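You operate a simulated robot arm through the tools that you are given. There is no shell and no other tool.

Carry out the task below with a simulated robot arm. There is one attempt and no reset: what you move stays moved.

TASK
Take the ink pad out of the pad press and shut it in the blue bench drawer.
Fine: the slide ends where it began, empty. Where these are worked on the way, their far stop is far enough and under half their travel is too little: pad press slide.
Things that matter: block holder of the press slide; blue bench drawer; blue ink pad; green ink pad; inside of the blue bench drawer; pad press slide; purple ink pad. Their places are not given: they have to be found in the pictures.

Only the result counts: the job must be done as asked and must still hold three seconds after the hand-in. Knocking over, shifting, dropping, spilling or breaking anything else fails it.

THE ROBOT
A 7-joint arm with a two-finger gripper, fixed in place. Base frame: the origin is on the floor under the middle of its stand, x ahead of it, y to its left, z up. Units: mm, degrees, N and s.
With the tool pointing down near the work surface it reaches from about 380 to 780 mm from the base axis. Its first joint turns from -143.0 to 143.0 degrees. Payload 2.45 kg.
The TCP is the grasp point between the finger pads, 26 mm short of the fingertips. In the tool frame z runs along the fingers and y along their closing line. The gripper opens to 96 mm; its body begins 69 mm behind the TCP.
Orientation is that of the tool frame in the base frame, as a unit quaternion [x, y, z, w]. With the fingers straight down and closing along the base's y, the tool's x points along the base's -x, its y along +y and its z along -z.

THE INTERFACE
- The arm moves only by the tool play_rows. Its argument "increments" is a list of rows, each an object (a shift or turn left out is 0, a gripper value left out holds the last) with "xyz": the shift along the tool's x, y, z in units of 400 mm (1.0 is 400 mm), a list of three; "rotation": the turn, a rotation vector about the tool's x, y, z in units of 90 degrees (1.0 is 90 degrees), a list of three. In form: [{"xyz": [dx, dy, dz], "rotation": [wx, wy, wz]}, ...]. A call has 1 to 20 rows; each row is the pose to reach, as a shift and turn from the pose commanded when the call began, along the tool's axes at that moment. "fingers" is the closure in counts, from 0 (fully open) to 255 (shut), set as the call begins (left out, the last holds). A call with a number of a shift or a turn outside -1 to 1 is refused whole. Each row takes 0.2 s and may step no farther than 50 mm and 8.6 degrees from the row before; otherwise, or with a gripper value out of range, the whole call is refused. Where a pose cannot be reached the arm comes as near as it can. A force on the tool above 50 N (or 10 N above the force at the start of the call, whichever is more), or a blocked arm, ends the call early, and 0.2 s more pass. Each finger travels about 50 mm/s and halts on what it meets, pressing with about 31 N; the grip force reading is that of the motor and also rises with nothing between the fingers. The clock runs only during rows and for 0.2 s after the last one: add rows that repeat a pose to give the fingers time. The reply holds the time, the measured pose of the TCP, the force on the tool along the base axes, the opening and the grip force, in the units named above and with some noise, with the torque about the TCP (base axes, N m) and any sound that the robot's microphone picked up, and new pictures: "pictures" is both (left out), scene, wrist or none.
- Cameras (640 x 400 px; columns grow to the right, rows downward): "scene" is fixed at [51.5, -499, 1299.2]; the picture's right is [0.86, -0.52, 0.00], its down [-0.14, -0.23, -0.96] and it looks along [0.50, 0.83, -0.27] (base axes); focal length 351 px, centre (320, 200). "wrist" rides on the gripper at [82, 3, -98] in the tool frame; the picture's right is [-0.04, 1.00, 0.00], its down [-0.73, -0.03, -0.68] and it looks along [-0.68, -0.03, 0.73] (tool axes); focal length 256 px, centre (320, 200).
- lift_body(by): slides the trunk up (or, below 0, down) by that many mm; the arm rides with it, the base frame stays. It gives what a move gives, with no picture.
- locate(camera, pixels): for up to 12 pixels [column, row] of the newest picture of that camera ("zoom" is the newest enlarged one), the place [x, y, z] in the base frame of the surface seen there, good to about 2 mm. It takes no simulated time.
- enlarge(camera, box): a new picture of the part [left, top, right, bottom] of that camera's present view, enlarged. It takes no simulated time.
- finish_job(): hands the job in; it is judged then, once.

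Unless the task says otherwise, let go and move clear before handing in.

The tools are called by a JSON object that holds its "method" and its "body". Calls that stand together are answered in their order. play_rows: Moves the arm, as the interface text tells. Its arguments: {"type":"object","properties":{"increments":{"type":"array","items":{"type":"object","properties":{"xyz":{"type":"array","items":{"type":"number"}},"rotation":{"type":"array","items":{"type":"number"}}}}},"fingers":{"type":"number"},"pictures":{"type":"string","enum":["both","scene","wrist","none"]}},"required":["increments"]} The other tools are called the same way: lift_body (by) moves the trunk up or down; locate (camera, pixels) gives the place of the surface under pixels of a picture; enlarge (camera, box) takes an enlarged picture of a part of a camera's view; finish_job () hands the job in.

At the start:

```text
time: 0.0
tcp_pos: [365.5, 394.5, 1172.6]
orientation: [0.0, 1.0, 0.0, 0.0]
force: [0.1, -0.5, 0.2]
moment: [0.01, 0.01, 0.03]
gripper_width: 96.0
grip_force: 0.2
trunk travel left (down, up): [-575.0, 65.0]
```

scene: 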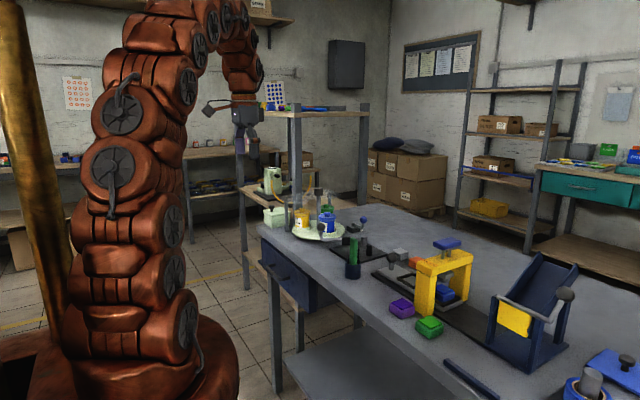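
wrist: 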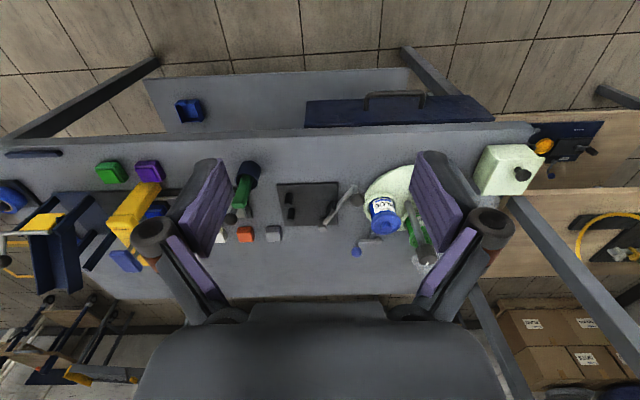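

The scene picture shows a yellow press around (443,285), purple and green pads at (402,308) and (429,327), and a blue drawer near (285,275). I'll enlarge these areas for detail before moving.

{"method": "enlarge", "body": {"camera": "scene", "box": [340, 220, 500, 350]}}

{"method": "enlarge", "body": {"camera": "wrist", "box": [0, 130, 300, 300]}}

{"method": "enlarge", "body": {"camera": "wrist", "box": [280, 60, 560, 220]}}

{"method": "locate", "body": {"camera": "scene", "pixels": [[402, 305], [430, 324], [443, 270], [447, 243], [452, 290], [395, 280], [400, 255], [365, 250], [352, 260], [285, 262], [300, 290], [330, 218]]}}

{"method": "locate", "body": {"camera": "wrist", "pixels": [[110, 172], [150, 171], [135, 210], [125, 260], [155, 210], [245, 233], [275, 233], [310, 200], [400, 95], [400, 115], [190, 110], [300, 85]]}}

```text
3.08 times, centred on (420, 285) of scene
```

zoom: 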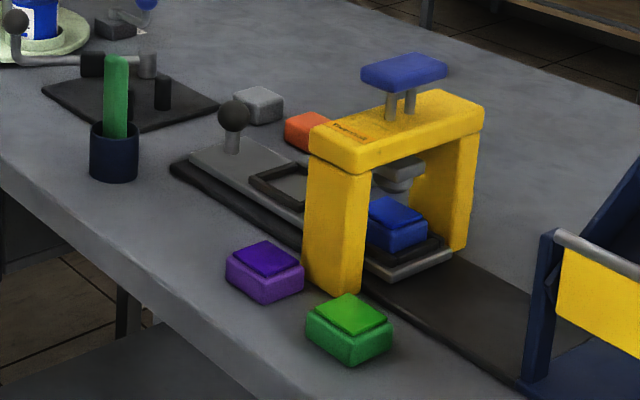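

```text
2.13 times, centred on (150, 215) of wrist
```

zoom: 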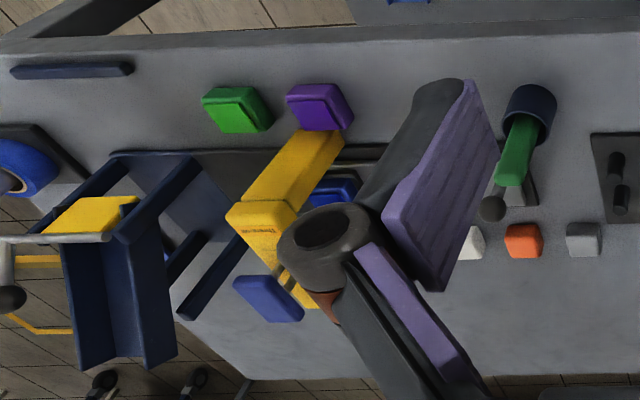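

```text
2.29 times, centred on (420, 140) of wrist
```

zoom: 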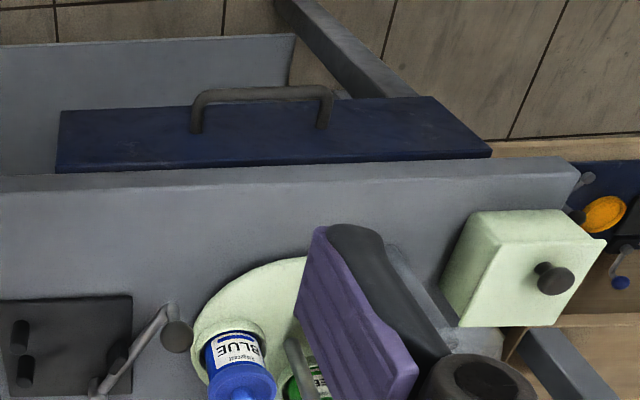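

```text
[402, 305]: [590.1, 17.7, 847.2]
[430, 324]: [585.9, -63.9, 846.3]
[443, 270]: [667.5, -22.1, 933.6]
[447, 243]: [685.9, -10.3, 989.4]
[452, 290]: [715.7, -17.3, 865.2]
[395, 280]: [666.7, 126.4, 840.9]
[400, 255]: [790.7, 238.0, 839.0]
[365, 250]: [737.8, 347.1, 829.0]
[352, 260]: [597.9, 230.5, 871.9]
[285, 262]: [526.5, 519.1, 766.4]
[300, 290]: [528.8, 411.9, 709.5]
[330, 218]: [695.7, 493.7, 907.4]
```

```text
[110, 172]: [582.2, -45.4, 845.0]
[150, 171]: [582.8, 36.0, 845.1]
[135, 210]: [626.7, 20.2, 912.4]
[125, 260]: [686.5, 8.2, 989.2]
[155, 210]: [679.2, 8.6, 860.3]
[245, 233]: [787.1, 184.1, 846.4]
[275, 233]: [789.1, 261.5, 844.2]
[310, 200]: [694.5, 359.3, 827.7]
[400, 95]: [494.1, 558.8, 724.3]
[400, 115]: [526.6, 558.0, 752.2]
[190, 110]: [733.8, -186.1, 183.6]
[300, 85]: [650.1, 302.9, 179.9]
```

The blue pad sits under the yellow arch on a grey slide with a knob at about (365,222) in the scene; the rail seems to extend to both sides. I'll zoom in closer on the press.

{"method": "enlarge", "body": {"camera": "scene", "box": [380, 240, 480, 310]}}

{"method": "enlarge", "body": {"camera": "scene", "box": [360, 240, 430, 290]}}

{"method": "enlarge", "body": {"camera": "scene", "box": [240, 210, 340, 340]}}

{"method": "enlarge", "body": {"camera": "scene", "box": [440, 240, 640, 400]}}

```text
5.71 times, centred on (430, 275) of scene
```

zoom: 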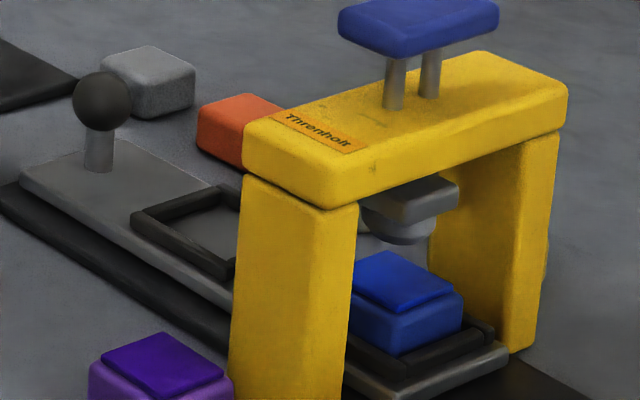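

```text
8.00 times, centred on (395, 265) of scene
```

zoom: 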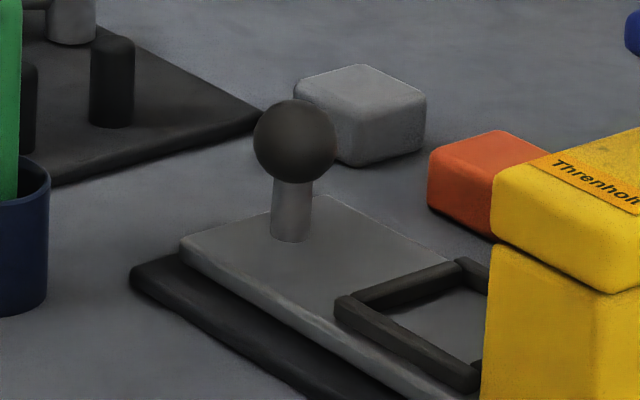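

```text
3.08 times, centred on (290, 275) of scene
```

zoom: 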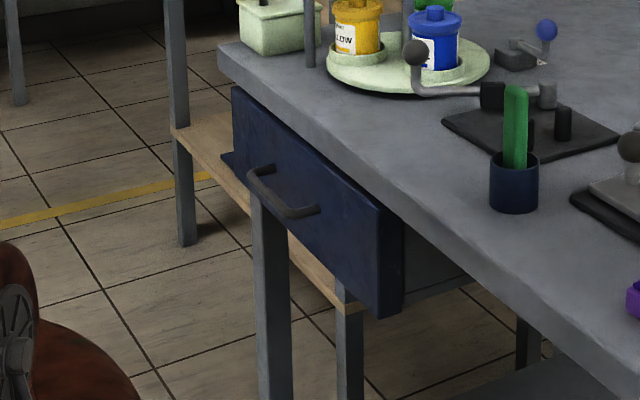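

```text
2.50 times, centred on (540, 320) of scene
```

zoom: 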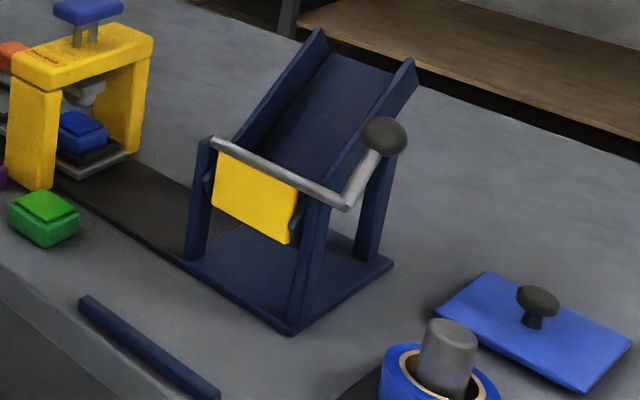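

The slide (knob on the +y end) rides at the near end of a dark rail that continues out the -y side of the arch, so the pad should emerge on the -y side when the knob is pushed that way. I'll measure points on the knob, slide, rail, arch and pad.

{"method": "enlarge", "body": {"camera": "scene", "box": [370, 230, 530, 350]}}

{"method": "locate", "body": {"camera": "scene", "pixels": [[398, 254], [397, 266], [384, 272], [377, 276], [416, 272], [410, 280], [440, 308], [467, 298], [478, 306], [495, 330], [432, 311], [470, 255]]}}

```text
3.33 times, centred on (450, 290) of scene
```

zoom: 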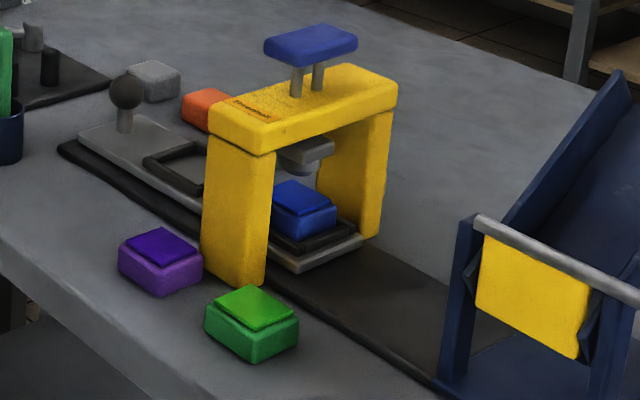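

```text
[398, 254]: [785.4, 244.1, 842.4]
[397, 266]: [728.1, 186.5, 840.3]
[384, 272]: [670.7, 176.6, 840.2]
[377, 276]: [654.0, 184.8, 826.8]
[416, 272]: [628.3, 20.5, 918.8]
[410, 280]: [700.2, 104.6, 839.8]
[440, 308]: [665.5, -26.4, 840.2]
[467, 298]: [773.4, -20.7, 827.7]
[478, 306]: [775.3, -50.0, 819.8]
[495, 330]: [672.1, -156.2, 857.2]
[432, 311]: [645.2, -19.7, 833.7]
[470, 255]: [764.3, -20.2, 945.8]
```

Now I'll measure precise points in this zoomed picture.

{"method": "locate", "body": {"camera": "zoom", "pixels": [[126, 92], [124, 122], [82, 134], [140, 116], [180, 160], [148, 160], [200, 190], [275, 262], [298, 270], [360, 240], [345, 235], [300, 200]]}}

{"method": "locate", "body": {"camera": "zoom", "pixels": [[310, 228], [290, 185], [335, 205], [305, 150], [300, 168], [207, 230], [232, 240], [370, 190], [60, 145], [440, 378], [400, 300], [250, 130]]}}

{"method": "locate", "body": {"camera": "zoom", "pixels": [[160, 245], [155, 270], [120, 255], [250, 305], [255, 345], [208, 320], [150, 80], [205, 105], [310, 45], [300, 80], [390, 85], [215, 130]]}}

```text
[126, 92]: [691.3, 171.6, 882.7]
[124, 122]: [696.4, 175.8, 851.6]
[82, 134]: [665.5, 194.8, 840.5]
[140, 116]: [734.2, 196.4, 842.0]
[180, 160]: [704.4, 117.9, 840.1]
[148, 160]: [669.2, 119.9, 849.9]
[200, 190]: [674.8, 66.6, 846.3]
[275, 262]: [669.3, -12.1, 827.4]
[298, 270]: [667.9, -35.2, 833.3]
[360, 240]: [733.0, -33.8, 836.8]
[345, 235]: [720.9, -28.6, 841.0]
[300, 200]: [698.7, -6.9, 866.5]
```

```text
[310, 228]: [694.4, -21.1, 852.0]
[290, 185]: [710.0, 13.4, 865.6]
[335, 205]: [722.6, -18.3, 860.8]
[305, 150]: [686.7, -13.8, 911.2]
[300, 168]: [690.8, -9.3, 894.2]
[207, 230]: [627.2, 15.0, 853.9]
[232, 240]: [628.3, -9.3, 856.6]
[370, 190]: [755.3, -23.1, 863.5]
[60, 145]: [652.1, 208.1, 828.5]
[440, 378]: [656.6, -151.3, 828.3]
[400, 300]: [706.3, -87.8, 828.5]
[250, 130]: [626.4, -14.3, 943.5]
```

```text
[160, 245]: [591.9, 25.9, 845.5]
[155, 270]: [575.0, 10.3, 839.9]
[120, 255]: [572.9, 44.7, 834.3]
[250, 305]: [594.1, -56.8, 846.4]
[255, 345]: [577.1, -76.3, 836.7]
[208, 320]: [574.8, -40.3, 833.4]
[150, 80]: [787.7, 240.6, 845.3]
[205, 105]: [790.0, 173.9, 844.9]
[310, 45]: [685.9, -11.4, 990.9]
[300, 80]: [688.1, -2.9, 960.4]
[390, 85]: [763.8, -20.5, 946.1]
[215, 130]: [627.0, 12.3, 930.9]
```

The slide plate spans y≈195 to −35 at z≈840, the knob is near (700,175,880), the blue pad near (700,−3,866) and the empty frame near y≈95. Next I'll measure the drawer, its handle, the table edge, and the ramp that stands beyond the rail.

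{"method": "enlarge", "body": {"camera": "scene", "box": [240, 210, 340, 330]}}

{"method": "locate", "body": {"camera": "scene", "pixels": [[267, 247], [262, 240], [275, 270], [300, 312], [310, 315], [365, 310], [360, 296], [310, 265], [278, 268], [293, 278], [265, 238], [312, 283]]}}

{"method": "locate", "body": {"camera": "wrist", "pixels": [[365, 103], [425, 103], [423, 94], [366, 95], [395, 93], [310, 104], [305, 126], [490, 118], [470, 102], [400, 135], [300, 135], [200, 140]]}}

{"method": "locate", "body": {"camera": "scene", "pixels": [[498, 296], [510, 300], [535, 312], [555, 322], [567, 293], [495, 340], [540, 255], [575, 265], [530, 370], [525, 330], [514, 318], [490, 325]]}}

```text
3.33 times, centred on (290, 270) of scene
```

zoom: 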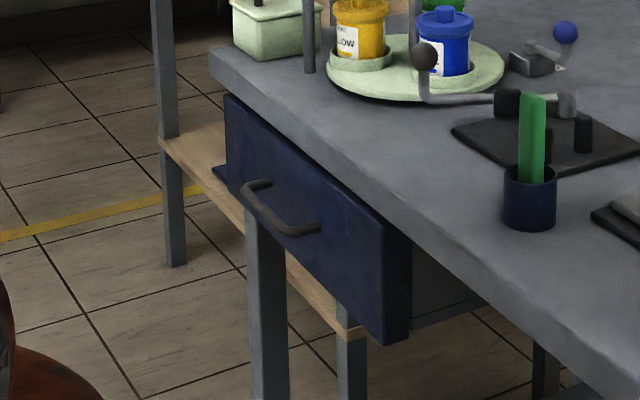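

```text
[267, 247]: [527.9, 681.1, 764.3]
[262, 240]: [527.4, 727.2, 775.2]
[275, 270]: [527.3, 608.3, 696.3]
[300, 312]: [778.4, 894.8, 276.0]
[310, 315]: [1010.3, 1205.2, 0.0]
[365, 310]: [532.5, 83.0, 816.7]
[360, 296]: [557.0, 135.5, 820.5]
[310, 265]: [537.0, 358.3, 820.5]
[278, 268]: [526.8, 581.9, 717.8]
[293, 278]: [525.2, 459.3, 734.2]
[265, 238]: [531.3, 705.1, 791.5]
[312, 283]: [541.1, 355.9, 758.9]
```

```text
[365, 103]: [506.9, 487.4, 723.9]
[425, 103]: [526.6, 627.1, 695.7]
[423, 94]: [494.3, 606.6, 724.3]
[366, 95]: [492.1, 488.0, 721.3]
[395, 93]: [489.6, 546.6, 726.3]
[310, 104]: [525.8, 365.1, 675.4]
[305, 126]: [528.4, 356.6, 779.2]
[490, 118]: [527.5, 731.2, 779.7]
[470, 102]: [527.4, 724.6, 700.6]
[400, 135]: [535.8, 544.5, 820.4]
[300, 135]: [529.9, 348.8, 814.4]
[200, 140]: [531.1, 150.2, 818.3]
```

```text
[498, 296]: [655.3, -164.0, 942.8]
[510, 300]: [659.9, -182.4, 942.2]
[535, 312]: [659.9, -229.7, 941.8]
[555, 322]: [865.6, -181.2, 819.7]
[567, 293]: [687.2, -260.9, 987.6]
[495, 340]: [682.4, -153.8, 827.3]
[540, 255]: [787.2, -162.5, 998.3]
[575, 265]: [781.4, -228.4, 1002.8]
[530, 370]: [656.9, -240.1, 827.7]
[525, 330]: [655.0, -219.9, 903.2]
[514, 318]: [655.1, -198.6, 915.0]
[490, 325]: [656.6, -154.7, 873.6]
```

The drawer front is at x≈527, y 350–730, handle bar at x≈490, z≈724, y 487–607; the ramp begins at y≈−152. To judge clearances I'll measure my own gripper in the wrist view.

{"method": "locate", "body": {"camera": "wrist", "pixels": [[155, 232], [135, 235], [205, 165], [190, 230], [230, 250], [215, 315], [140, 390], [160, 345], [320, 330], [490, 225], [515, 230], [330, 390]]}}

{"method": "enlarge", "body": {"camera": "wrist", "box": [120, 130, 530, 400]}}

{"method": "enlarge", "body": {"camera": "scene", "box": [200, 80, 300, 180]}}

```text
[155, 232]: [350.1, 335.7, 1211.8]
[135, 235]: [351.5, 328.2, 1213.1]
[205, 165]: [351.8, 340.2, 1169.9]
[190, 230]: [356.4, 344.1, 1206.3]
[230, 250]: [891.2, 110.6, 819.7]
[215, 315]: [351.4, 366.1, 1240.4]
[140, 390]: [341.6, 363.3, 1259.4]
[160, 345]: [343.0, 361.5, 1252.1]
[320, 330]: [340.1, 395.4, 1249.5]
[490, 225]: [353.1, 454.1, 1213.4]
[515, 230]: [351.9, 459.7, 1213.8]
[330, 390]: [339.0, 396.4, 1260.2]
```

```text
1.48 times, centred on (325, 265) of wrist
```

zoom: 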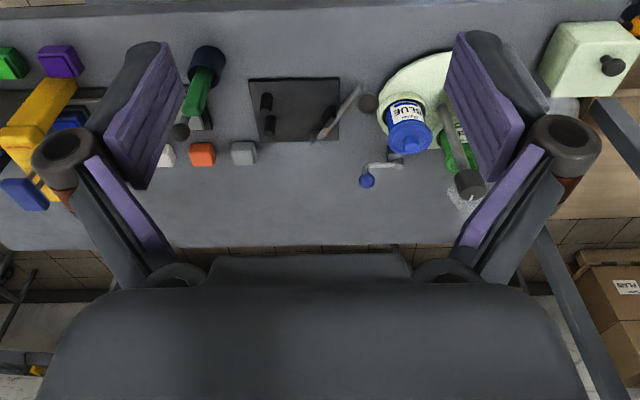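

```text
4.00 times, centred on (250, 130) of scene
```

zoom: 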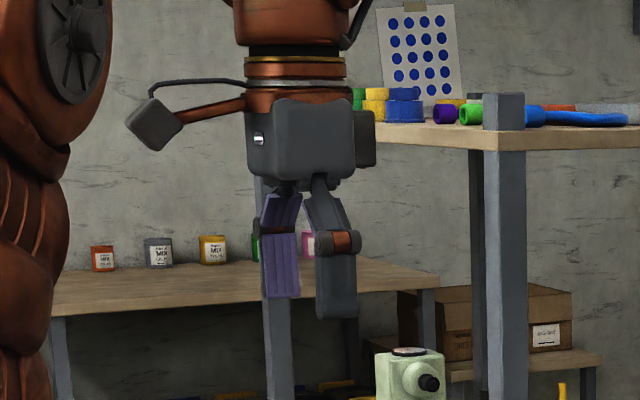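

My gripper is slim (knuckles ±66 mm at 40 mm above the TCP when fully open, body ±33 × ±26 mm), so standard orientation fits between arch and ramp with partial opening. I'll start with the drawer: lower the trunk first so that a horizontal grip on the handle at z≈724 is comfortable.

{"method": "lift_body", "body": {"by": -150}}

```text
time: 1.8
tcp_pos: [366.0, 394.5, 1022.8]
orientation: [0.0, 1.0, 0.0, 0.0]
force: [0.0, 0.9, 0.7]
moment: [-0.02, 0.01, 0.0]
gripper_width: 96.0
grip_force: 0.0
trunk travel left (down, up): [-425.0, 215.0]
```

Trunk lowered fine, TCP now at z≈1023. Next I turn the tool to horizontal (pointing +x, closing vertically) while shifting toward y≈547, in a gradual move, first half.

{"method": "play_rows", "body": {"increments": [{"xyz": [0.008, 0.019, 0.01], "rotation": [-0.0385, -0.0385, 0.0385]}, {"xyz": [0.016, 0.038, 0.02], "rotation": [-0.077, -0.077, 0.077]}, {"xyz": [0.025, 0.057, 0.03], "rotation": [-0.1155, -0.1155, 0.1155]}, {"xyz": [0.033, 0.076, 0.04], "rotation": [-0.154, -0.154, 0.154]}, {"xyz": [0.041, 0.095, 0.05], "rotation": [-0.1925, -0.1925, 0.1925]}, {"xyz": [0.05, 0.114, 0.06], "rotation": [-0.231, -0.231, 0.231]}, {"xyz": [0.058, 0.133, 0.07], "rotation": [-0.2695, -0.2695, 0.2695]}, {"xyz": [0.066, 0.152, 0.08], "rotation": [-0.308, -0.308, 0.308]}, {"xyz": [0.074, 0.171, 0.09], "rotation": [-0.3465, -0.3465, 0.3465]}, {"xyz": [0.0825, 0.19, 0.1], "rotation": [-0.385, -0.385, 0.385]}], "pictures": "both"}}

```text
time: 3.9
tcp_pos: [329.5, 475.1, 978.3]
orientation: [0.373, 0.868, 0.305, 0.121]
force: [0.9, -1.1, 0.9]
moment: [0.0, 0.01, 0.0]
gripper_width: 95.8
grip_force: 0.1
trunk travel left (down, up): [-425.0, 215.0]
stopped in row 10: the arm was blocked; the commanded pose is now the measured one
```

scene: 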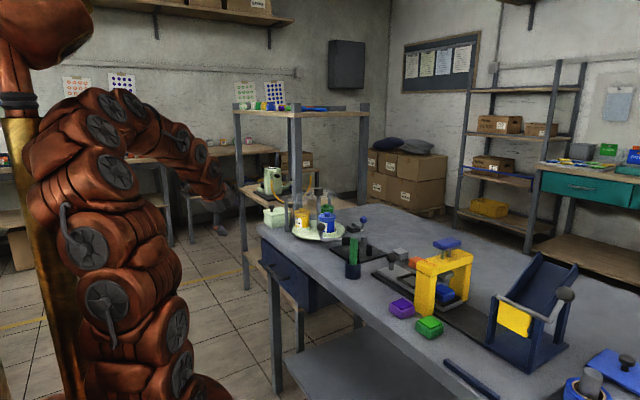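
wrist: 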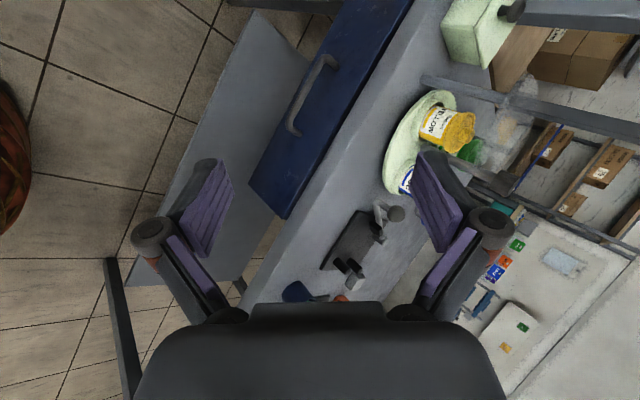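

The arm stalled at (205,190) in the scene with the tool only partly turned, most likely a wrist joint limit for this roll direction. I'll unwind back to the straight-down orientation and try the mirror roll (camera toward −y).

{"method": "play_rows", "body": {"increments": [{"rotation": [0.0508, 0.0201, -0.0621]}, {"rotation": [0.1016, 0.0403, -0.1242]}, {"rotation": [0.1524, 0.0604, -0.1863]}, {"rotation": [0.2032, 0.0806, -0.2484]}, {"rotation": [0.2539, 0.1007, -0.3105]}, {"rotation": [0.3047, 0.1208, -0.3726]}, {"rotation": [0.3555, 0.141, -0.4347]}, {"rotation": [0.4063, 0.1611, -0.4968]}], "pictures": "none"}}

```text
time: 5.7
tcp_pos: [327.5, 474.3, 977.7]
orientation: [-0.002, 1.0, -0.002, 0.002]
force: [-0.3, -0.6, 1.2]
moment: [0.0, 0.03, 0.02]
gripper_width: 96.0
grip_force: 0.1
trunk travel left (down, up): [-425.0, 215.0]
```

Back at straight-down orientation. Now I try the mirrored turn, half way.

{"method": "play_rows", "body": {"increments": [{"rotation": [0.0385, -0.0385, -0.0385]}, {"rotation": [0.077, -0.077, -0.077]}, {"rotation": [0.1155, -0.1155, -0.1155]}, {"rotation": [0.154, -0.154, -0.154]}, {"rotation": [0.1925, -0.1925, -0.1925]}, {"rotation": [0.231, -0.231, -0.231]}, {"rotation": [0.2695, -0.2695, -0.2695]}, {"rotation": [0.308, -0.308, -0.308]}, {"rotation": [0.3465, -0.3465, -0.3465]}, {"rotation": [0.385, -0.385, -0.385]}], "pictures": "both"}}

```text
time: 7.9
tcp_pos: [328.3, 475.0, 977.8]
orientation: [-0.29, 0.865, -0.289, 0.291]
force: [0.1, -0.6, 0.7]
moment: [0.0, 0.02, -0.01]
gripper_width: 95.8
grip_force: 0.1
trunk travel left (down, up): [-425.0, 215.0]
```

scene: 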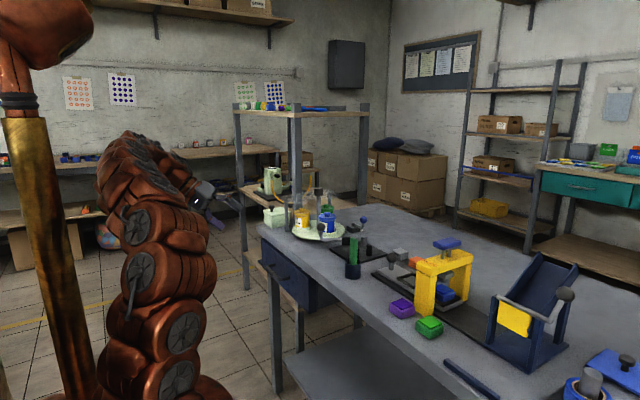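
wrist: 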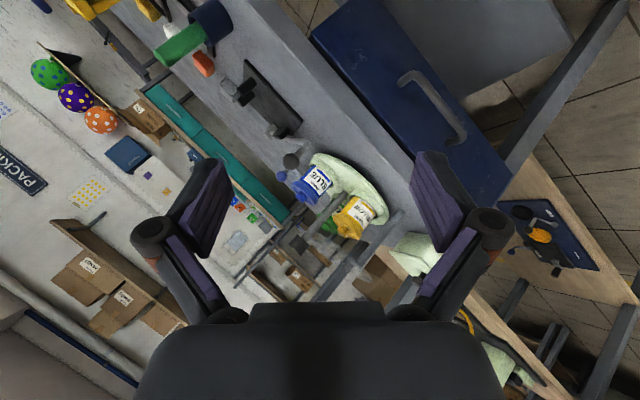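

The mirrored turn works cleanly (orientation exactly as commanded). I'll finish the turn to horizontal while moving to about (328, 547, 878).

{"method": "play_rows", "body": {"increments": [{"xyz": [-0.0037, 0.0287, 0.0107], "rotation": [0.0385, -0.0385, -0.0385]}, {"xyz": [-0.0074, 0.0574, 0.0214], "rotation": [0.077, -0.077, -0.077]}, {"xyz": [-0.011, 0.0861, 0.0321], "rotation": [0.1155, -0.1155, -0.1155]}, {"xyz": [-0.0147, 0.1148, 0.0428], "rotation": [0.154, -0.154, -0.154]}, {"xyz": [-0.0184, 0.1435, 0.0535], "rotation": [0.1925, -0.1925, -0.1925]}, {"xyz": [-0.0221, 0.1722, 0.0642], "rotation": [0.231, -0.231, -0.231]}, {"xyz": [-0.0258, 0.2009, 0.0749], "rotation": [0.2695, -0.2695, -0.2695]}, {"xyz": [-0.0294, 0.2296, 0.0856], "rotation": [0.308, -0.308, -0.308]}, {"xyz": [-0.0331, 0.2583, 0.0963], "rotation": [0.3465, -0.3465, -0.3465]}, {"xyz": [-0.0368, 0.287, 0.107], "rotation": [0.385, -0.385, -0.385]}], "pictures": "both"}}

```text
time: 10.1
tcp_pos: [328.5, 547.8, 876.4]
orientation: [0.501, -0.497, 0.501, -0.5]
force: [0.3, -0.6, 0.2]
moment: [0.02, -0.02, 0.03]
gripper_width: 95.9
grip_force: 0.0
trunk travel left (down, up): [-425.0, 215.0]
```

scene: 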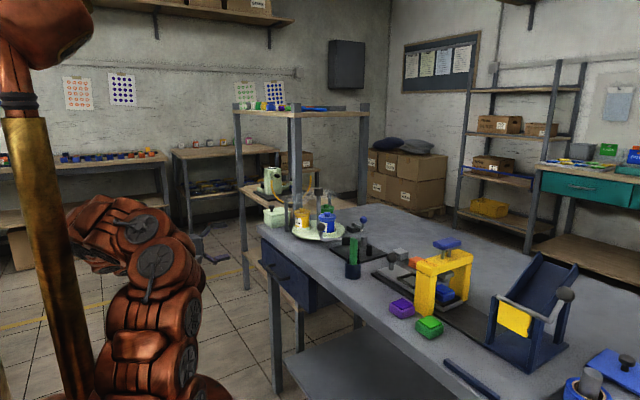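
wrist: 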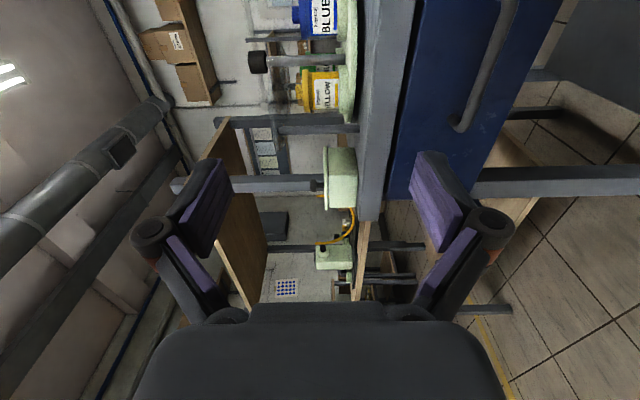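

Tool is now horizontal, pointing +x with the fingers closing vertically. The handle shows at (462–510, 0–130) in the wrist view; I'll measure it precisely.

{"method": "locate", "body": {"camera": "wrist", "pixels": [[490, 60], [483, 75], [475, 100], [458, 125], [470, 128], [505, 15], [440, 60], [530, 70], [430, 130], [415, 180]]}}

{"method": "enlarge", "body": {"camera": "wrist", "box": [380, 0, 580, 140]}}

```text
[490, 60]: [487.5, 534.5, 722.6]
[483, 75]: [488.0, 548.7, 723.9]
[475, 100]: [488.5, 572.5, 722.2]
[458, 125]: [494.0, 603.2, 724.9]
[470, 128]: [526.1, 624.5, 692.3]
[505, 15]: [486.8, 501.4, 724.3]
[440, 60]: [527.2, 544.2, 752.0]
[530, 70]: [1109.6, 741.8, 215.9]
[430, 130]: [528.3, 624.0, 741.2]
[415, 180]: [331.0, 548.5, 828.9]
```

```text
2.86 times, centred on (480, 70) of wrist
```

zoom: 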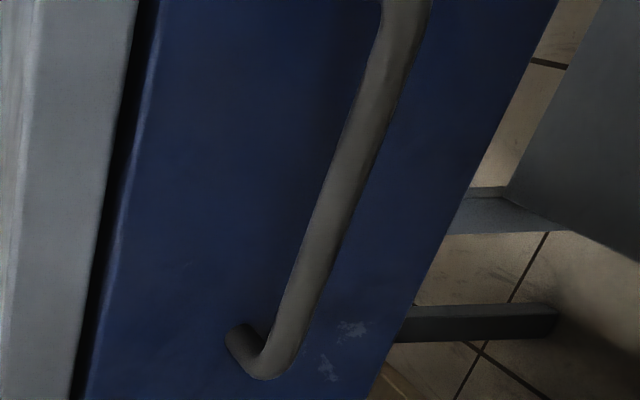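

The bar is at x≈488–500, z≈723, y 490–607. I'll part-close the fingers, drop to z≈723 and advance to x≈450 in front of the bar.

{"method": "play_rows", "body": {"increments": [{"xyz": [0, 0.08, 0]}, {"xyz": [0, 0.16, 0]}, {"xyz": [0, 0.24, 0]}, {"xyz": [0, 0.32, 0]}, {"xyz": [0, 0.383, 0]}, {"xyz": [0, 0.383, 0.08]}, {"xyz": [0, 0.383, 0.16]}, {"xyz": [0, 0.383, 0.24]}, {"xyz": [0, 0.383, 0.3]}, {"xyz": [0, 0.383, 0.3]}], "fingers": 110, "pictures": "both"}}

```text
time: 12.3
tcp_pos: [448.5, 548.6, 725.6]
orientation: [0.502, -0.498, 0.5, -0.501]
force: [0.8, -0.2, -0.5]
moment: [0.02, 0.02, 0.01]
gripper_width: 54.7
grip_force: 0.1
trunk travel left (down, up): [-425.0, 215.0]
```

scene: 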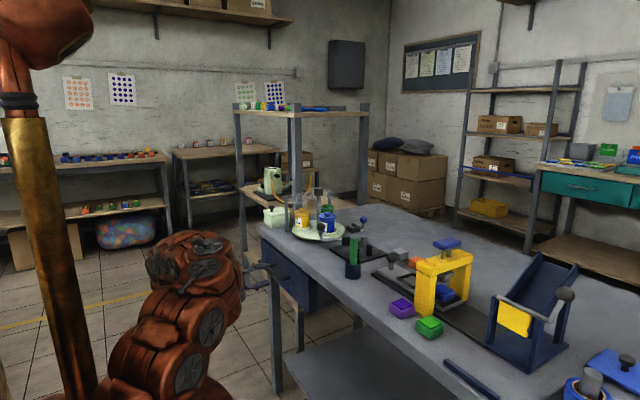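
wrist: 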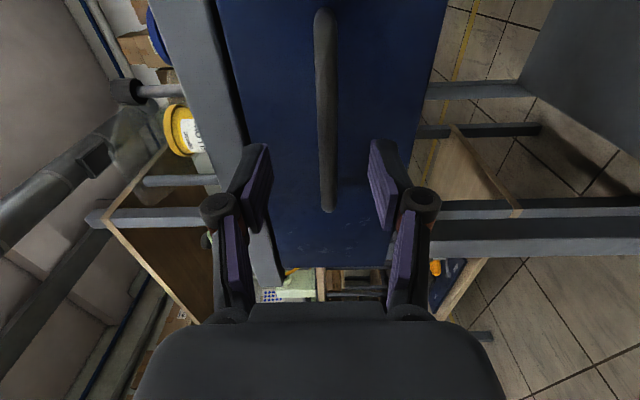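

The bar at (325,15–210) is centred between the fingers. Advance 40 mm to put it between the pads.

{"method": "play_rows", "body": {"increments": [{"xyz": [0, 0.004, 0.03]}, {"xyz": [0, 0.005, 0.06]}, {"xyz": [0, 0.005, 0.085]}, {"xyz": [0, 0.005, 0.1]}], "pictures": "wrist"}}

```text
time: 13.3
tcp_pos: [490.7, 547.2, 722.6]
orientation: [0.5, -0.498, 0.501, -0.501]
force: [-0.6, -0.3, 1.2]
moment: [0.01, 0.05, 0.01]
gripper_width: 54.5
grip_force: 0.0
trunk travel left (down, up): [-425.0, 215.0]
```

wrist: 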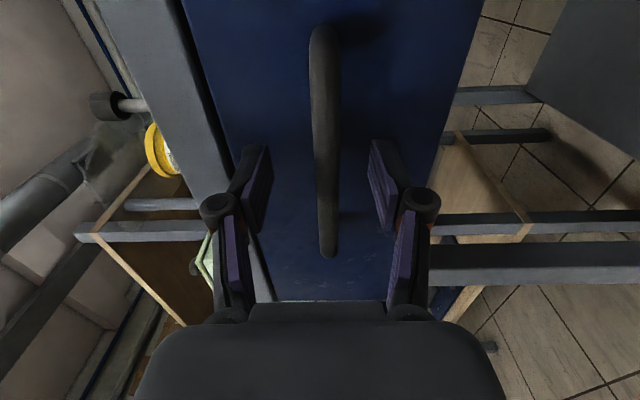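

No contact yet and the bar is between the pads. Now I close the fingers on it.

{"method": "play_rows", "body": {"increments": [{}, {}, {}, {}], "fingers": 255, "pictures": "wrist"}}

```text
time: 14.3
tcp_pos: [489.2, 547.9, 721.2]
orientation: [0.502, -0.499, 0.501, -0.498]
force: [-1.3, -3.4, -30.6]
moment: [0.32, 0.08, 0.81]
gripper_width: 10.7
grip_force: 37.3
trunk travel left (down, up): [-425.0, 215.0]
```

wrist: 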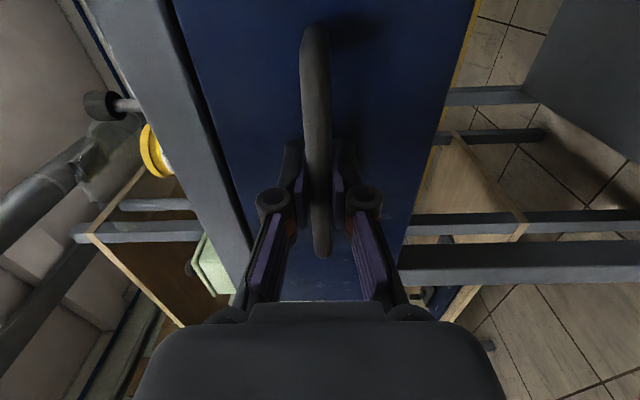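

The bar is held (10.7 mm wide), with −30 N vertical, so my hand is a little high. I'll ease down 2 mm and then start pulling.

{"method": "play_rows", "body": {"increments": [{"xyz": [0, 0.003, 0]}, {"xyz": [0, 0.005, 0]}], "pictures": "none"}}

```text
time: 14.9
tcp_pos: [490.2, 547.9, 720.8]
orientation: [0.501, -0.498, 0.501, -0.5]
force: [1.2, -4.0, -33.0]
moment: [0.23, 0.12, -0.39]
gripper_width: 10.8
grip_force: 37.6
trunk travel left (down, up): [-425.0, 215.0]
```

The vertical load hasn't dropped, so I'll look closely at how the bar sits between the pads.

{"method": "enlarge", "body": {"camera": "wrist", "box": [230, 100, 420, 310]}}

```text
1.90 times, centred on (325, 205) of wrist
```

zoom: 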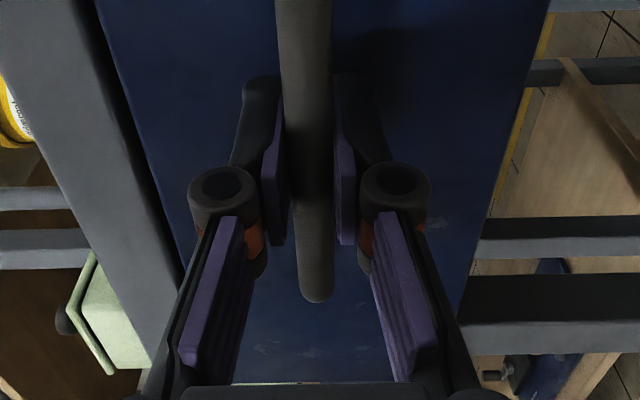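

The bar looks centred. I'll test which way relieves the load by easing up 4 mm.

{"method": "play_rows", "body": {"increments": [{"xyz": [0, -0.005, 0]}, {"xyz": [0, -0.01, 0]}], "pictures": "none"}}

```text
time: 15.5
tcp_pos: [488.6, 547.6, 719.6]
orientation: [0.504, -0.5, 0.498, -0.498]
force: [-0.4, -1.1, -16.7]
moment: [0.39, 0.05, 1.09]
gripper_width: 10.6
grip_force: 38.0
trunk travel left (down, up): [-425.0, 215.0]
stopped in row 2: the force on the tool passed its limit at 52 N (the readings are from after the stop); the commanded pose is now the measured one
```

Upward raised the load, so down is the relieving direction; the controller has now settled at −17 N. I'll ease down another 1.5 mm and begin a slow pull.

{"method": "play_rows", "body": {"increments": [{"xyz": [0, 0.004, 0]}, {"xyz": [0, 0.004, -0.01]}, {"xyz": [0, 0.004, -0.025]}], "pictures": "none"}}

```text
time: 16.3
tcp_pos: [478.6, 547.2, 720.6]
orientation: [0.502, -0.499, 0.5, -0.498]
force: [0.5, 5.5, -10.8]
moment: [0.25, 0.01, 0.46]
gripper_width: 10.7
grip_force: 37.2
trunk travel left (down, up): [-425.0, 215.0]
```

It moved 10 mm with a light load. Continue pulling and check the drawer in the picture.

{"method": "play_rows", "body": {"increments": [{"xyz": [0, 0, -0.03]}, {"xyz": [0, 0, -0.06]}, {"xyz": [0, 0, -0.09]}, {"xyz": [0, 0, -0.12]}], "pictures": "both"}}

```text
time: 17.3
tcp_pos: [429.3, 547.2, 719.6]
orientation: [0.503, -0.499, 0.501, -0.498]
force: [-1.0, 10.8, -21.1]
moment: [0.37, 0.08, 0.15]
gripper_width: 10.5
grip_force: 37.7
trunk travel left (down, up): [-425.0, 215.0]
```

scene: 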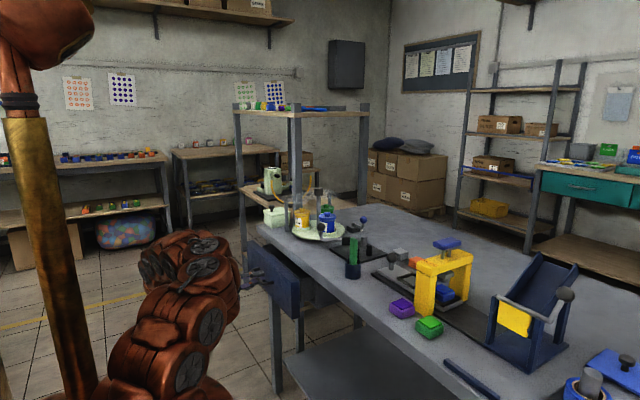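
wrist: 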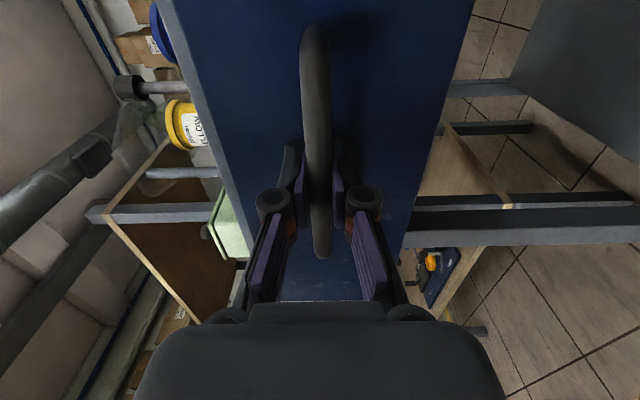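

The drawer is sliding open (front visible forward of the bench at (280,270)). Continue pulling about 110 mm more with a slight downward correction.

{"method": "play_rows", "body": {"increments": [{"xyz": [-0.002, 0.002, -0.03]}, {"xyz": [-0.003, 0.003, -0.06]}, {"xyz": [-0.003, 0.003, -0.09]}, {"xyz": [-0.003, 0.003, -0.12]}, {"xyz": [-0.003, 0.003, -0.15]}, {"xyz": [-0.003, 0.003, -0.18]}, {"xyz": [-0.003, 0.003, -0.21]}, {"xyz": [-0.003, 0.003, -0.24]}, {"xyz": [-0.003, 0.003, -0.27]}], "pictures": "both"}}

```text
time: 19.3
tcp_pos: [322.7, 546.1, 720.4]
orientation: [0.502, -0.499, 0.501, -0.498]
force: [0.3, -7.9, 5.7]
moment: [0.26, -0.03, -0.67]
gripper_width: 10.6
grip_force: 38.1
trunk travel left (down, up): [-425.0, 215.0]
```

scene: 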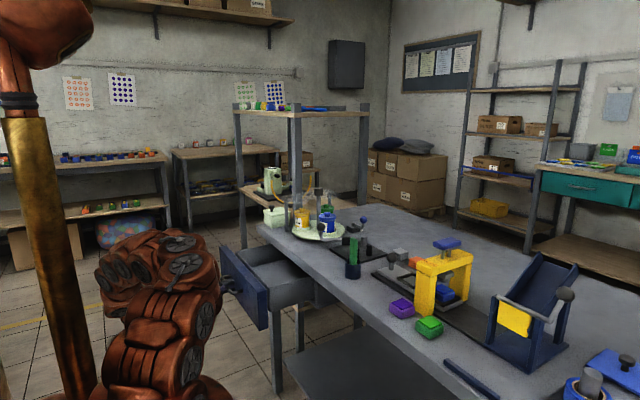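
wrist: 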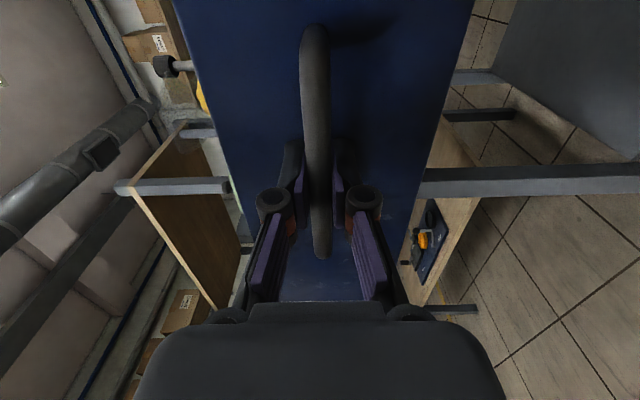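

The drawer is now ~165 mm open. I'll take 25 mm more for room, then inspect inside.

{"method": "play_rows", "body": {"increments": [{"xyz": [0, 0, -0.02]}, {"xyz": [0, 0, -0.04]}, {"xyz": [0, 0, -0.0625]}], "pictures": "scene"}}

{"method": "enlarge", "body": {"camera": "scene", "box": [200, 210, 350, 340]}}

```text
time: 20.1
tcp_pos: [297.7, 547.7, 720.3]
orientation: [0.503, -0.498, 0.5, -0.499]
force: [0.8, -3.9, -2.2]
moment: [0.34, -0.05, -0.12]
gripper_width: 10.7
grip_force: 38.3
trunk travel left (down, up): [-425.0, 215.0]
```

scene: 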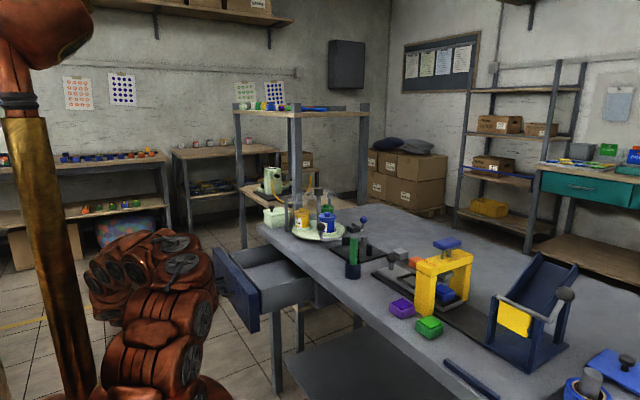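

```text
3.08 times, centred on (275, 275) of scene
```

zoom: 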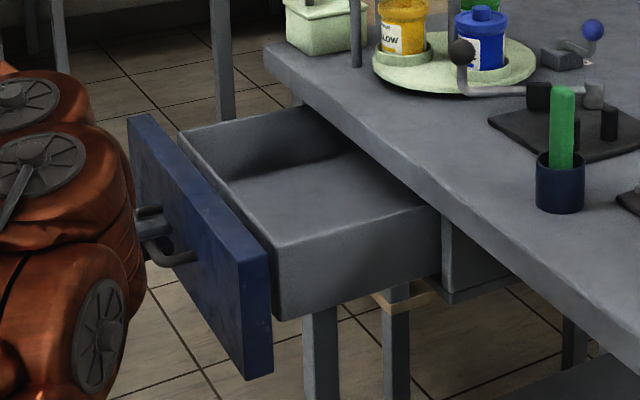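

The drawer stands open and looks empty inside. I'll measure the interior and drawer walls.

{"method": "locate", "body": {"camera": "zoom", "pixels": [[280, 190], [340, 180], [300, 230], [360, 215], [230, 200], [260, 235], [430, 207], [185, 130], [290, 245], [140, 120], [250, 255], [310, 110]]}}

```text
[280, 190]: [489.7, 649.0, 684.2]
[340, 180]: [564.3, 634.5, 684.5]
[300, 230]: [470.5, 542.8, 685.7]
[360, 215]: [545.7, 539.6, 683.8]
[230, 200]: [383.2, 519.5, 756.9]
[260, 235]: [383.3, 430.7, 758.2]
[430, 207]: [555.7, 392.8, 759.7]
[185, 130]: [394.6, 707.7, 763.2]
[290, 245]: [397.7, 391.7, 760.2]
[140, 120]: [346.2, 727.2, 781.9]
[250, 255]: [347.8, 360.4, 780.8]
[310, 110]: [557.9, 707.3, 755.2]
```

Interior floor is at z≈684, walls to z≈760, spanning x≥395 and y 392–707: ample room. Now I open the fingers, back off from the handle and rise.

{"method": "play_rows", "body": {"increments": [{}, {}, {}, {}, {"xyz": [0, 0, -0.03]}, {"xyz": [0, 0, -0.07]}, {"xyz": [0, 0, -0.11]}, {"xyz": [0, 0, -0.14]}], "fingers": 110, "pictures": "wrist"}}

```text
time: 21.9
tcp_pos: [241.6, 546.7, 720.4]
orientation: [0.502, -0.499, 0.501, -0.498]
force: [-0.2, 0.2, 0.9]
moment: [0.02, 0.03, -0.01]
gripper_width: 54.4
grip_force: 0.2
trunk travel left (down, up): [-425.0, 215.0]
```

wrist: 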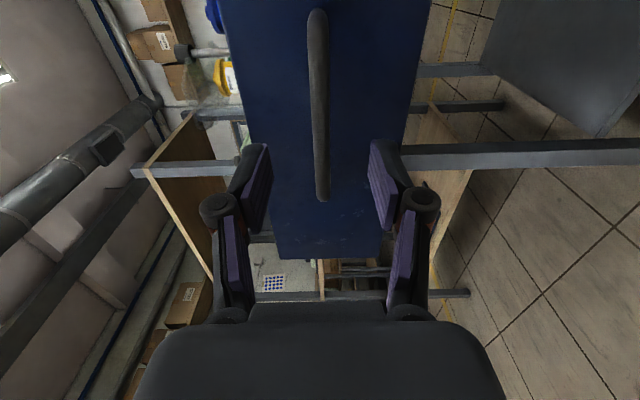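

Clear of the handle. I'll raise the trunk back up 150 mm and then turn the tool back to straight-down.

{"method": "lift_body", "body": {"by": 150}}

{"method": "play_rows", "body": {"increments": [{"xyz": [0.011, -0.0156, 0.014], "rotation": [-0.0481, 0.0481, 0.0481]}, {"xyz": [0.022, -0.0312, 0.028], "rotation": [-0.0962, 0.0962, 0.0962]}, {"xyz": [0.033, -0.0468, 0.042], "rotation": [-0.1444, 0.1444, 0.1444]}, {"xyz": [0.044, -0.0625, 0.056], "rotation": [-0.1925, 0.1925, 0.1925]}, {"xyz": [0.055, -0.078, 0.07], "rotation": [-0.2406, 0.2406, 0.2406]}, {"xyz": [0.066, -0.0937, 0.084], "rotation": [-0.2887, 0.2887, 0.2887]}, {"xyz": [0.077, -0.109, 0.098], "rotation": [-0.3369, 0.3369, 0.3369]}, {"xyz": [0.088, -0.125, 0.112], "rotation": [-0.385, 0.385, 0.385]}, {"xyz": [0.099, -0.14, 0.126], "rotation": [-0.4331, 0.4331, 0.4331]}, {"xyz": [0.11, -0.156, 0.14], "rotation": [-0.4812, 0.4812, 0.4812]}, {"xyz": [0.121, -0.172, 0.154], "rotation": [-0.5294, 0.5294, 0.5294]}, {"xyz": [0.132, -0.187, 0.168], "rotation": [-0.5775, 0.5775, 0.5775]}, {"xyz": [0.143, -0.203, 0.182], "rotation": [-0.6256, 0.6256, 0.6256]}, {"xyz": [0.154, -0.219, 0.196], "rotation": [-0.6737, 0.6737, 0.6737]}, {"xyz": [0.165, -0.234, 0.21], "rotation": [-0.7219, 0.7219, 0.7219]}, {"xyz": [0.175, -0.25, 0.225], "rotation": [-0.77, 0.77, 0.77]}], "pictures": "both"}}

```text
time: 23.7
tcp_pos: [241.2, 546.7, 871.2]
orientation: [0.502, -0.499, 0.5, -0.499]
force: [-0.5, 0.9, 1.3]
moment: [0.02, -0.01, -0.01]
gripper_width: 54.3
grip_force: 0.2
trunk travel left (down, up): [-575.0, 65.0]
```

```text
time: 27.1
tcp_pos: [331.4, 477.4, 971.8]
orientation: [0.0, 1.0, -0.002, -0.001]
force: [-0.7, 0.4, -0.2]
moment: [-0.02, -0.03, 0.0]
gripper_width: 54.4
grip_force: 0.1
trunk travel left (down, up): [-575.0, 65.0]
```

scene: 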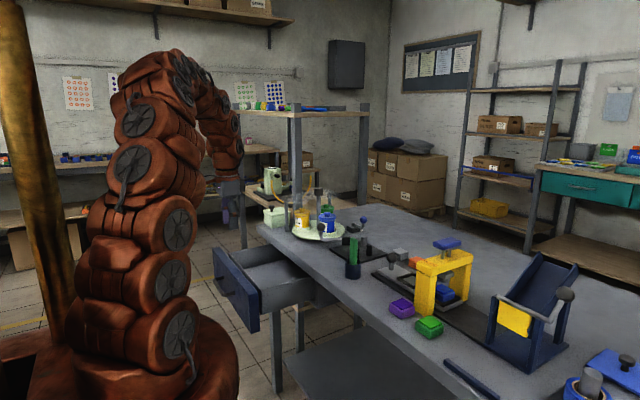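
wrist: 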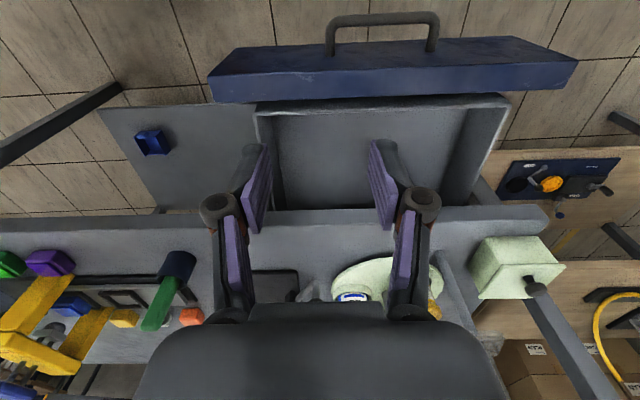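

The tool points straight down again and the drawer is open and empty. I'll rise to z≈1080 and travel over to the slide knob near (700,175).

{"method": "play_rows", "body": {"increments": [{"xyz": [0, 0, -0.09]}, {"xyz": [0, 0, -0.18]}, {"xyz": [0, 0, -0.27]}, {"xyz": [-0.077, -0.063, -0.27]}, {"xyz": [-0.154, -0.126, -0.27]}, {"xyz": [-0.231, -0.189, -0.27]}, {"xyz": [-0.308, -0.252, -0.27]}, {"xyz": [-0.385, -0.315, -0.27]}, {"xyz": [-0.462, -0.378, -0.27]}, {"xyz": [-0.538, -0.44, -0.27]}, {"xyz": [-0.615, -0.503, -0.27]}, {"xyz": [-0.692, -0.566, -0.27]}, {"xyz": [-0.769, -0.629, -0.27]}, {"xyz": [-0.846, -0.692, -0.27]}, {"xyz": [-0.9225, -0.755, -0.27]}], "pictures": "both"}}

```text
time: 30.3
tcp_pos: [699.6, 173.6, 1078.5]
orientation: [0.0, 1.0, -0.003, -0.001]
force: [0.1, 0.1, 0.0]
moment: [-0.05, -0.06, 0.02]
gripper_width: 54.5
grip_force: 0.1
trunk travel left (down, up): [-575.0, 65.0]
```

scene: 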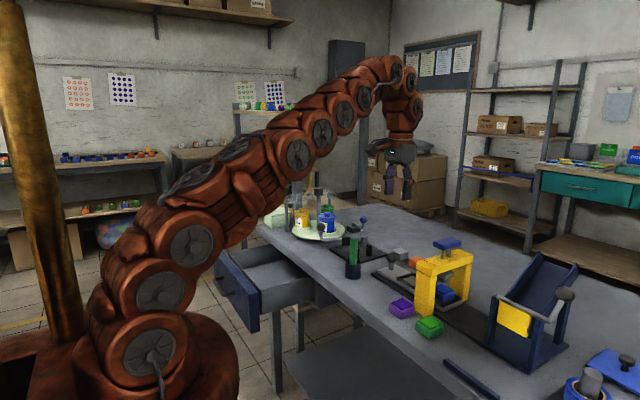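
wrist: 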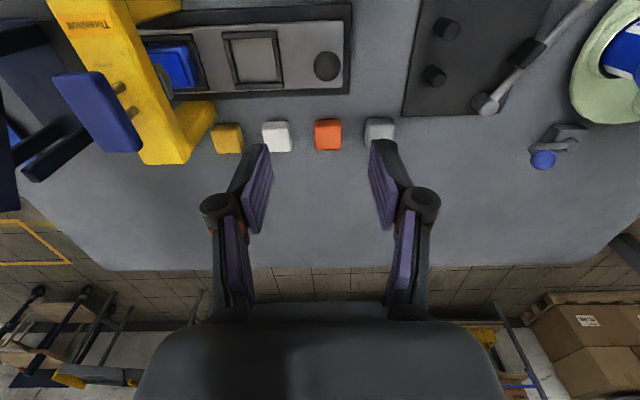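

The wrist view now shows the slide clearly: knob at (327,66), empty frame at (252,58), blue pad at (175,65). Let me measure these.

{"method": "locate", "body": {"camera": "wrist", "pixels": [[327, 66], [315, 66], [339, 66], [327, 55], [327, 78], [343, 60], [350, 8], [350, 95], [225, 60], [282, 60], [252, 33], [252, 85]]}}

{"method": "enlarge", "body": {"camera": "wrist", "box": [0, 0, 380, 200]}}

```text
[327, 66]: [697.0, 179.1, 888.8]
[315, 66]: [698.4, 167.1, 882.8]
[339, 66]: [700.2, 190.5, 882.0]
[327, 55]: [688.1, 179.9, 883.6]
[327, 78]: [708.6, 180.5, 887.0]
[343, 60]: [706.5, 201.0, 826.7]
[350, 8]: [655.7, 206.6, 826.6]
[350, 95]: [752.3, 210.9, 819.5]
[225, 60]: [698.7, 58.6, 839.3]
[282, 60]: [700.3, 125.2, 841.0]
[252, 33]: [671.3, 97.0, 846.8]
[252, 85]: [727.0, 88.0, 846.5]
```

```text
1.68 times, centred on (190, 100) of wrist
```

zoom: 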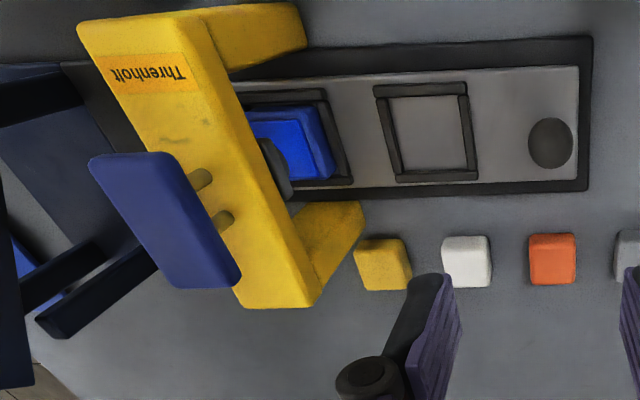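

Knob centre ≈ (699,179,877), radius ≈13. Descend with the fingers straddling it in y, TCP to z≈884.

{"method": "play_rows", "body": {"increments": [{"xyz": [0, 0.0137, 0.1]}, {"xyz": [0, 0.0137, 0.2]}, {"xyz": [0, 0.0137, 0.3]}, {"xyz": [0, 0.0137, 0.38]}, {"xyz": [0, 0.0137, 0.44]}, {"xyz": [0, 0.0137, 0.486]}], "pictures": "both"}}

```text
time: 31.7
tcp_pos: [698.1, 179.9, 884.3]
orientation: [-0.001, 1.0, -0.002, -0.001]
force: [0.2, 0.2, 0.2]
moment: [0.0, 0.0, -0.02]
gripper_width: 54.5
grip_force: 0.0
trunk travel left (down, up): [-575.0, 65.0]
```

scene: 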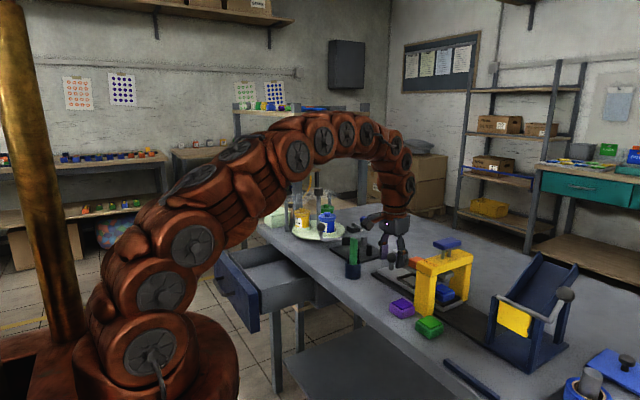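
wrist: 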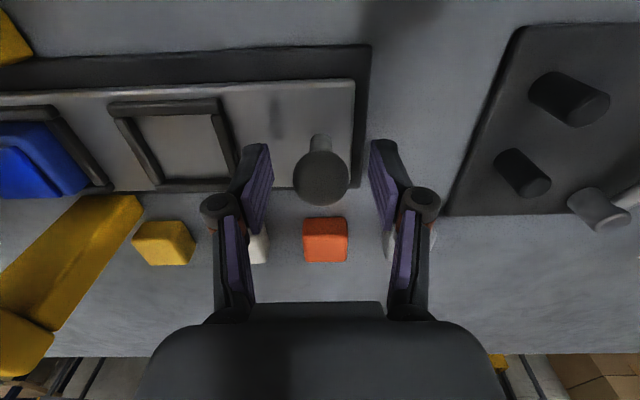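

The knob sits centred between the fingers at (321,178). Close on it.

{"method": "play_rows", "body": {"increments": [{}, {}, {}, {}], "fingers": 255, "pictures": "wrist"}}

```text
time: 32.7
tcp_pos: [698.5, 180.6, 884.3]
orientation: [-0.001, 1.0, -0.003, -0.002]
force: [-0.3, 0.1, -0.3]
moment: [-0.01, 0.08, 0.01]
gripper_width: 28.2
grip_force: 45.0
trunk travel left (down, up): [-575.0, 65.0]
```

wrist: 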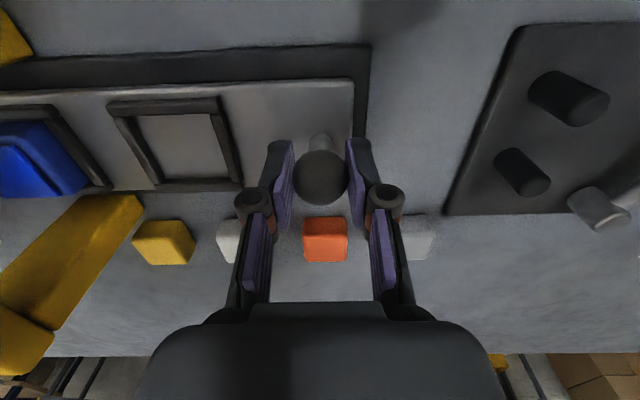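

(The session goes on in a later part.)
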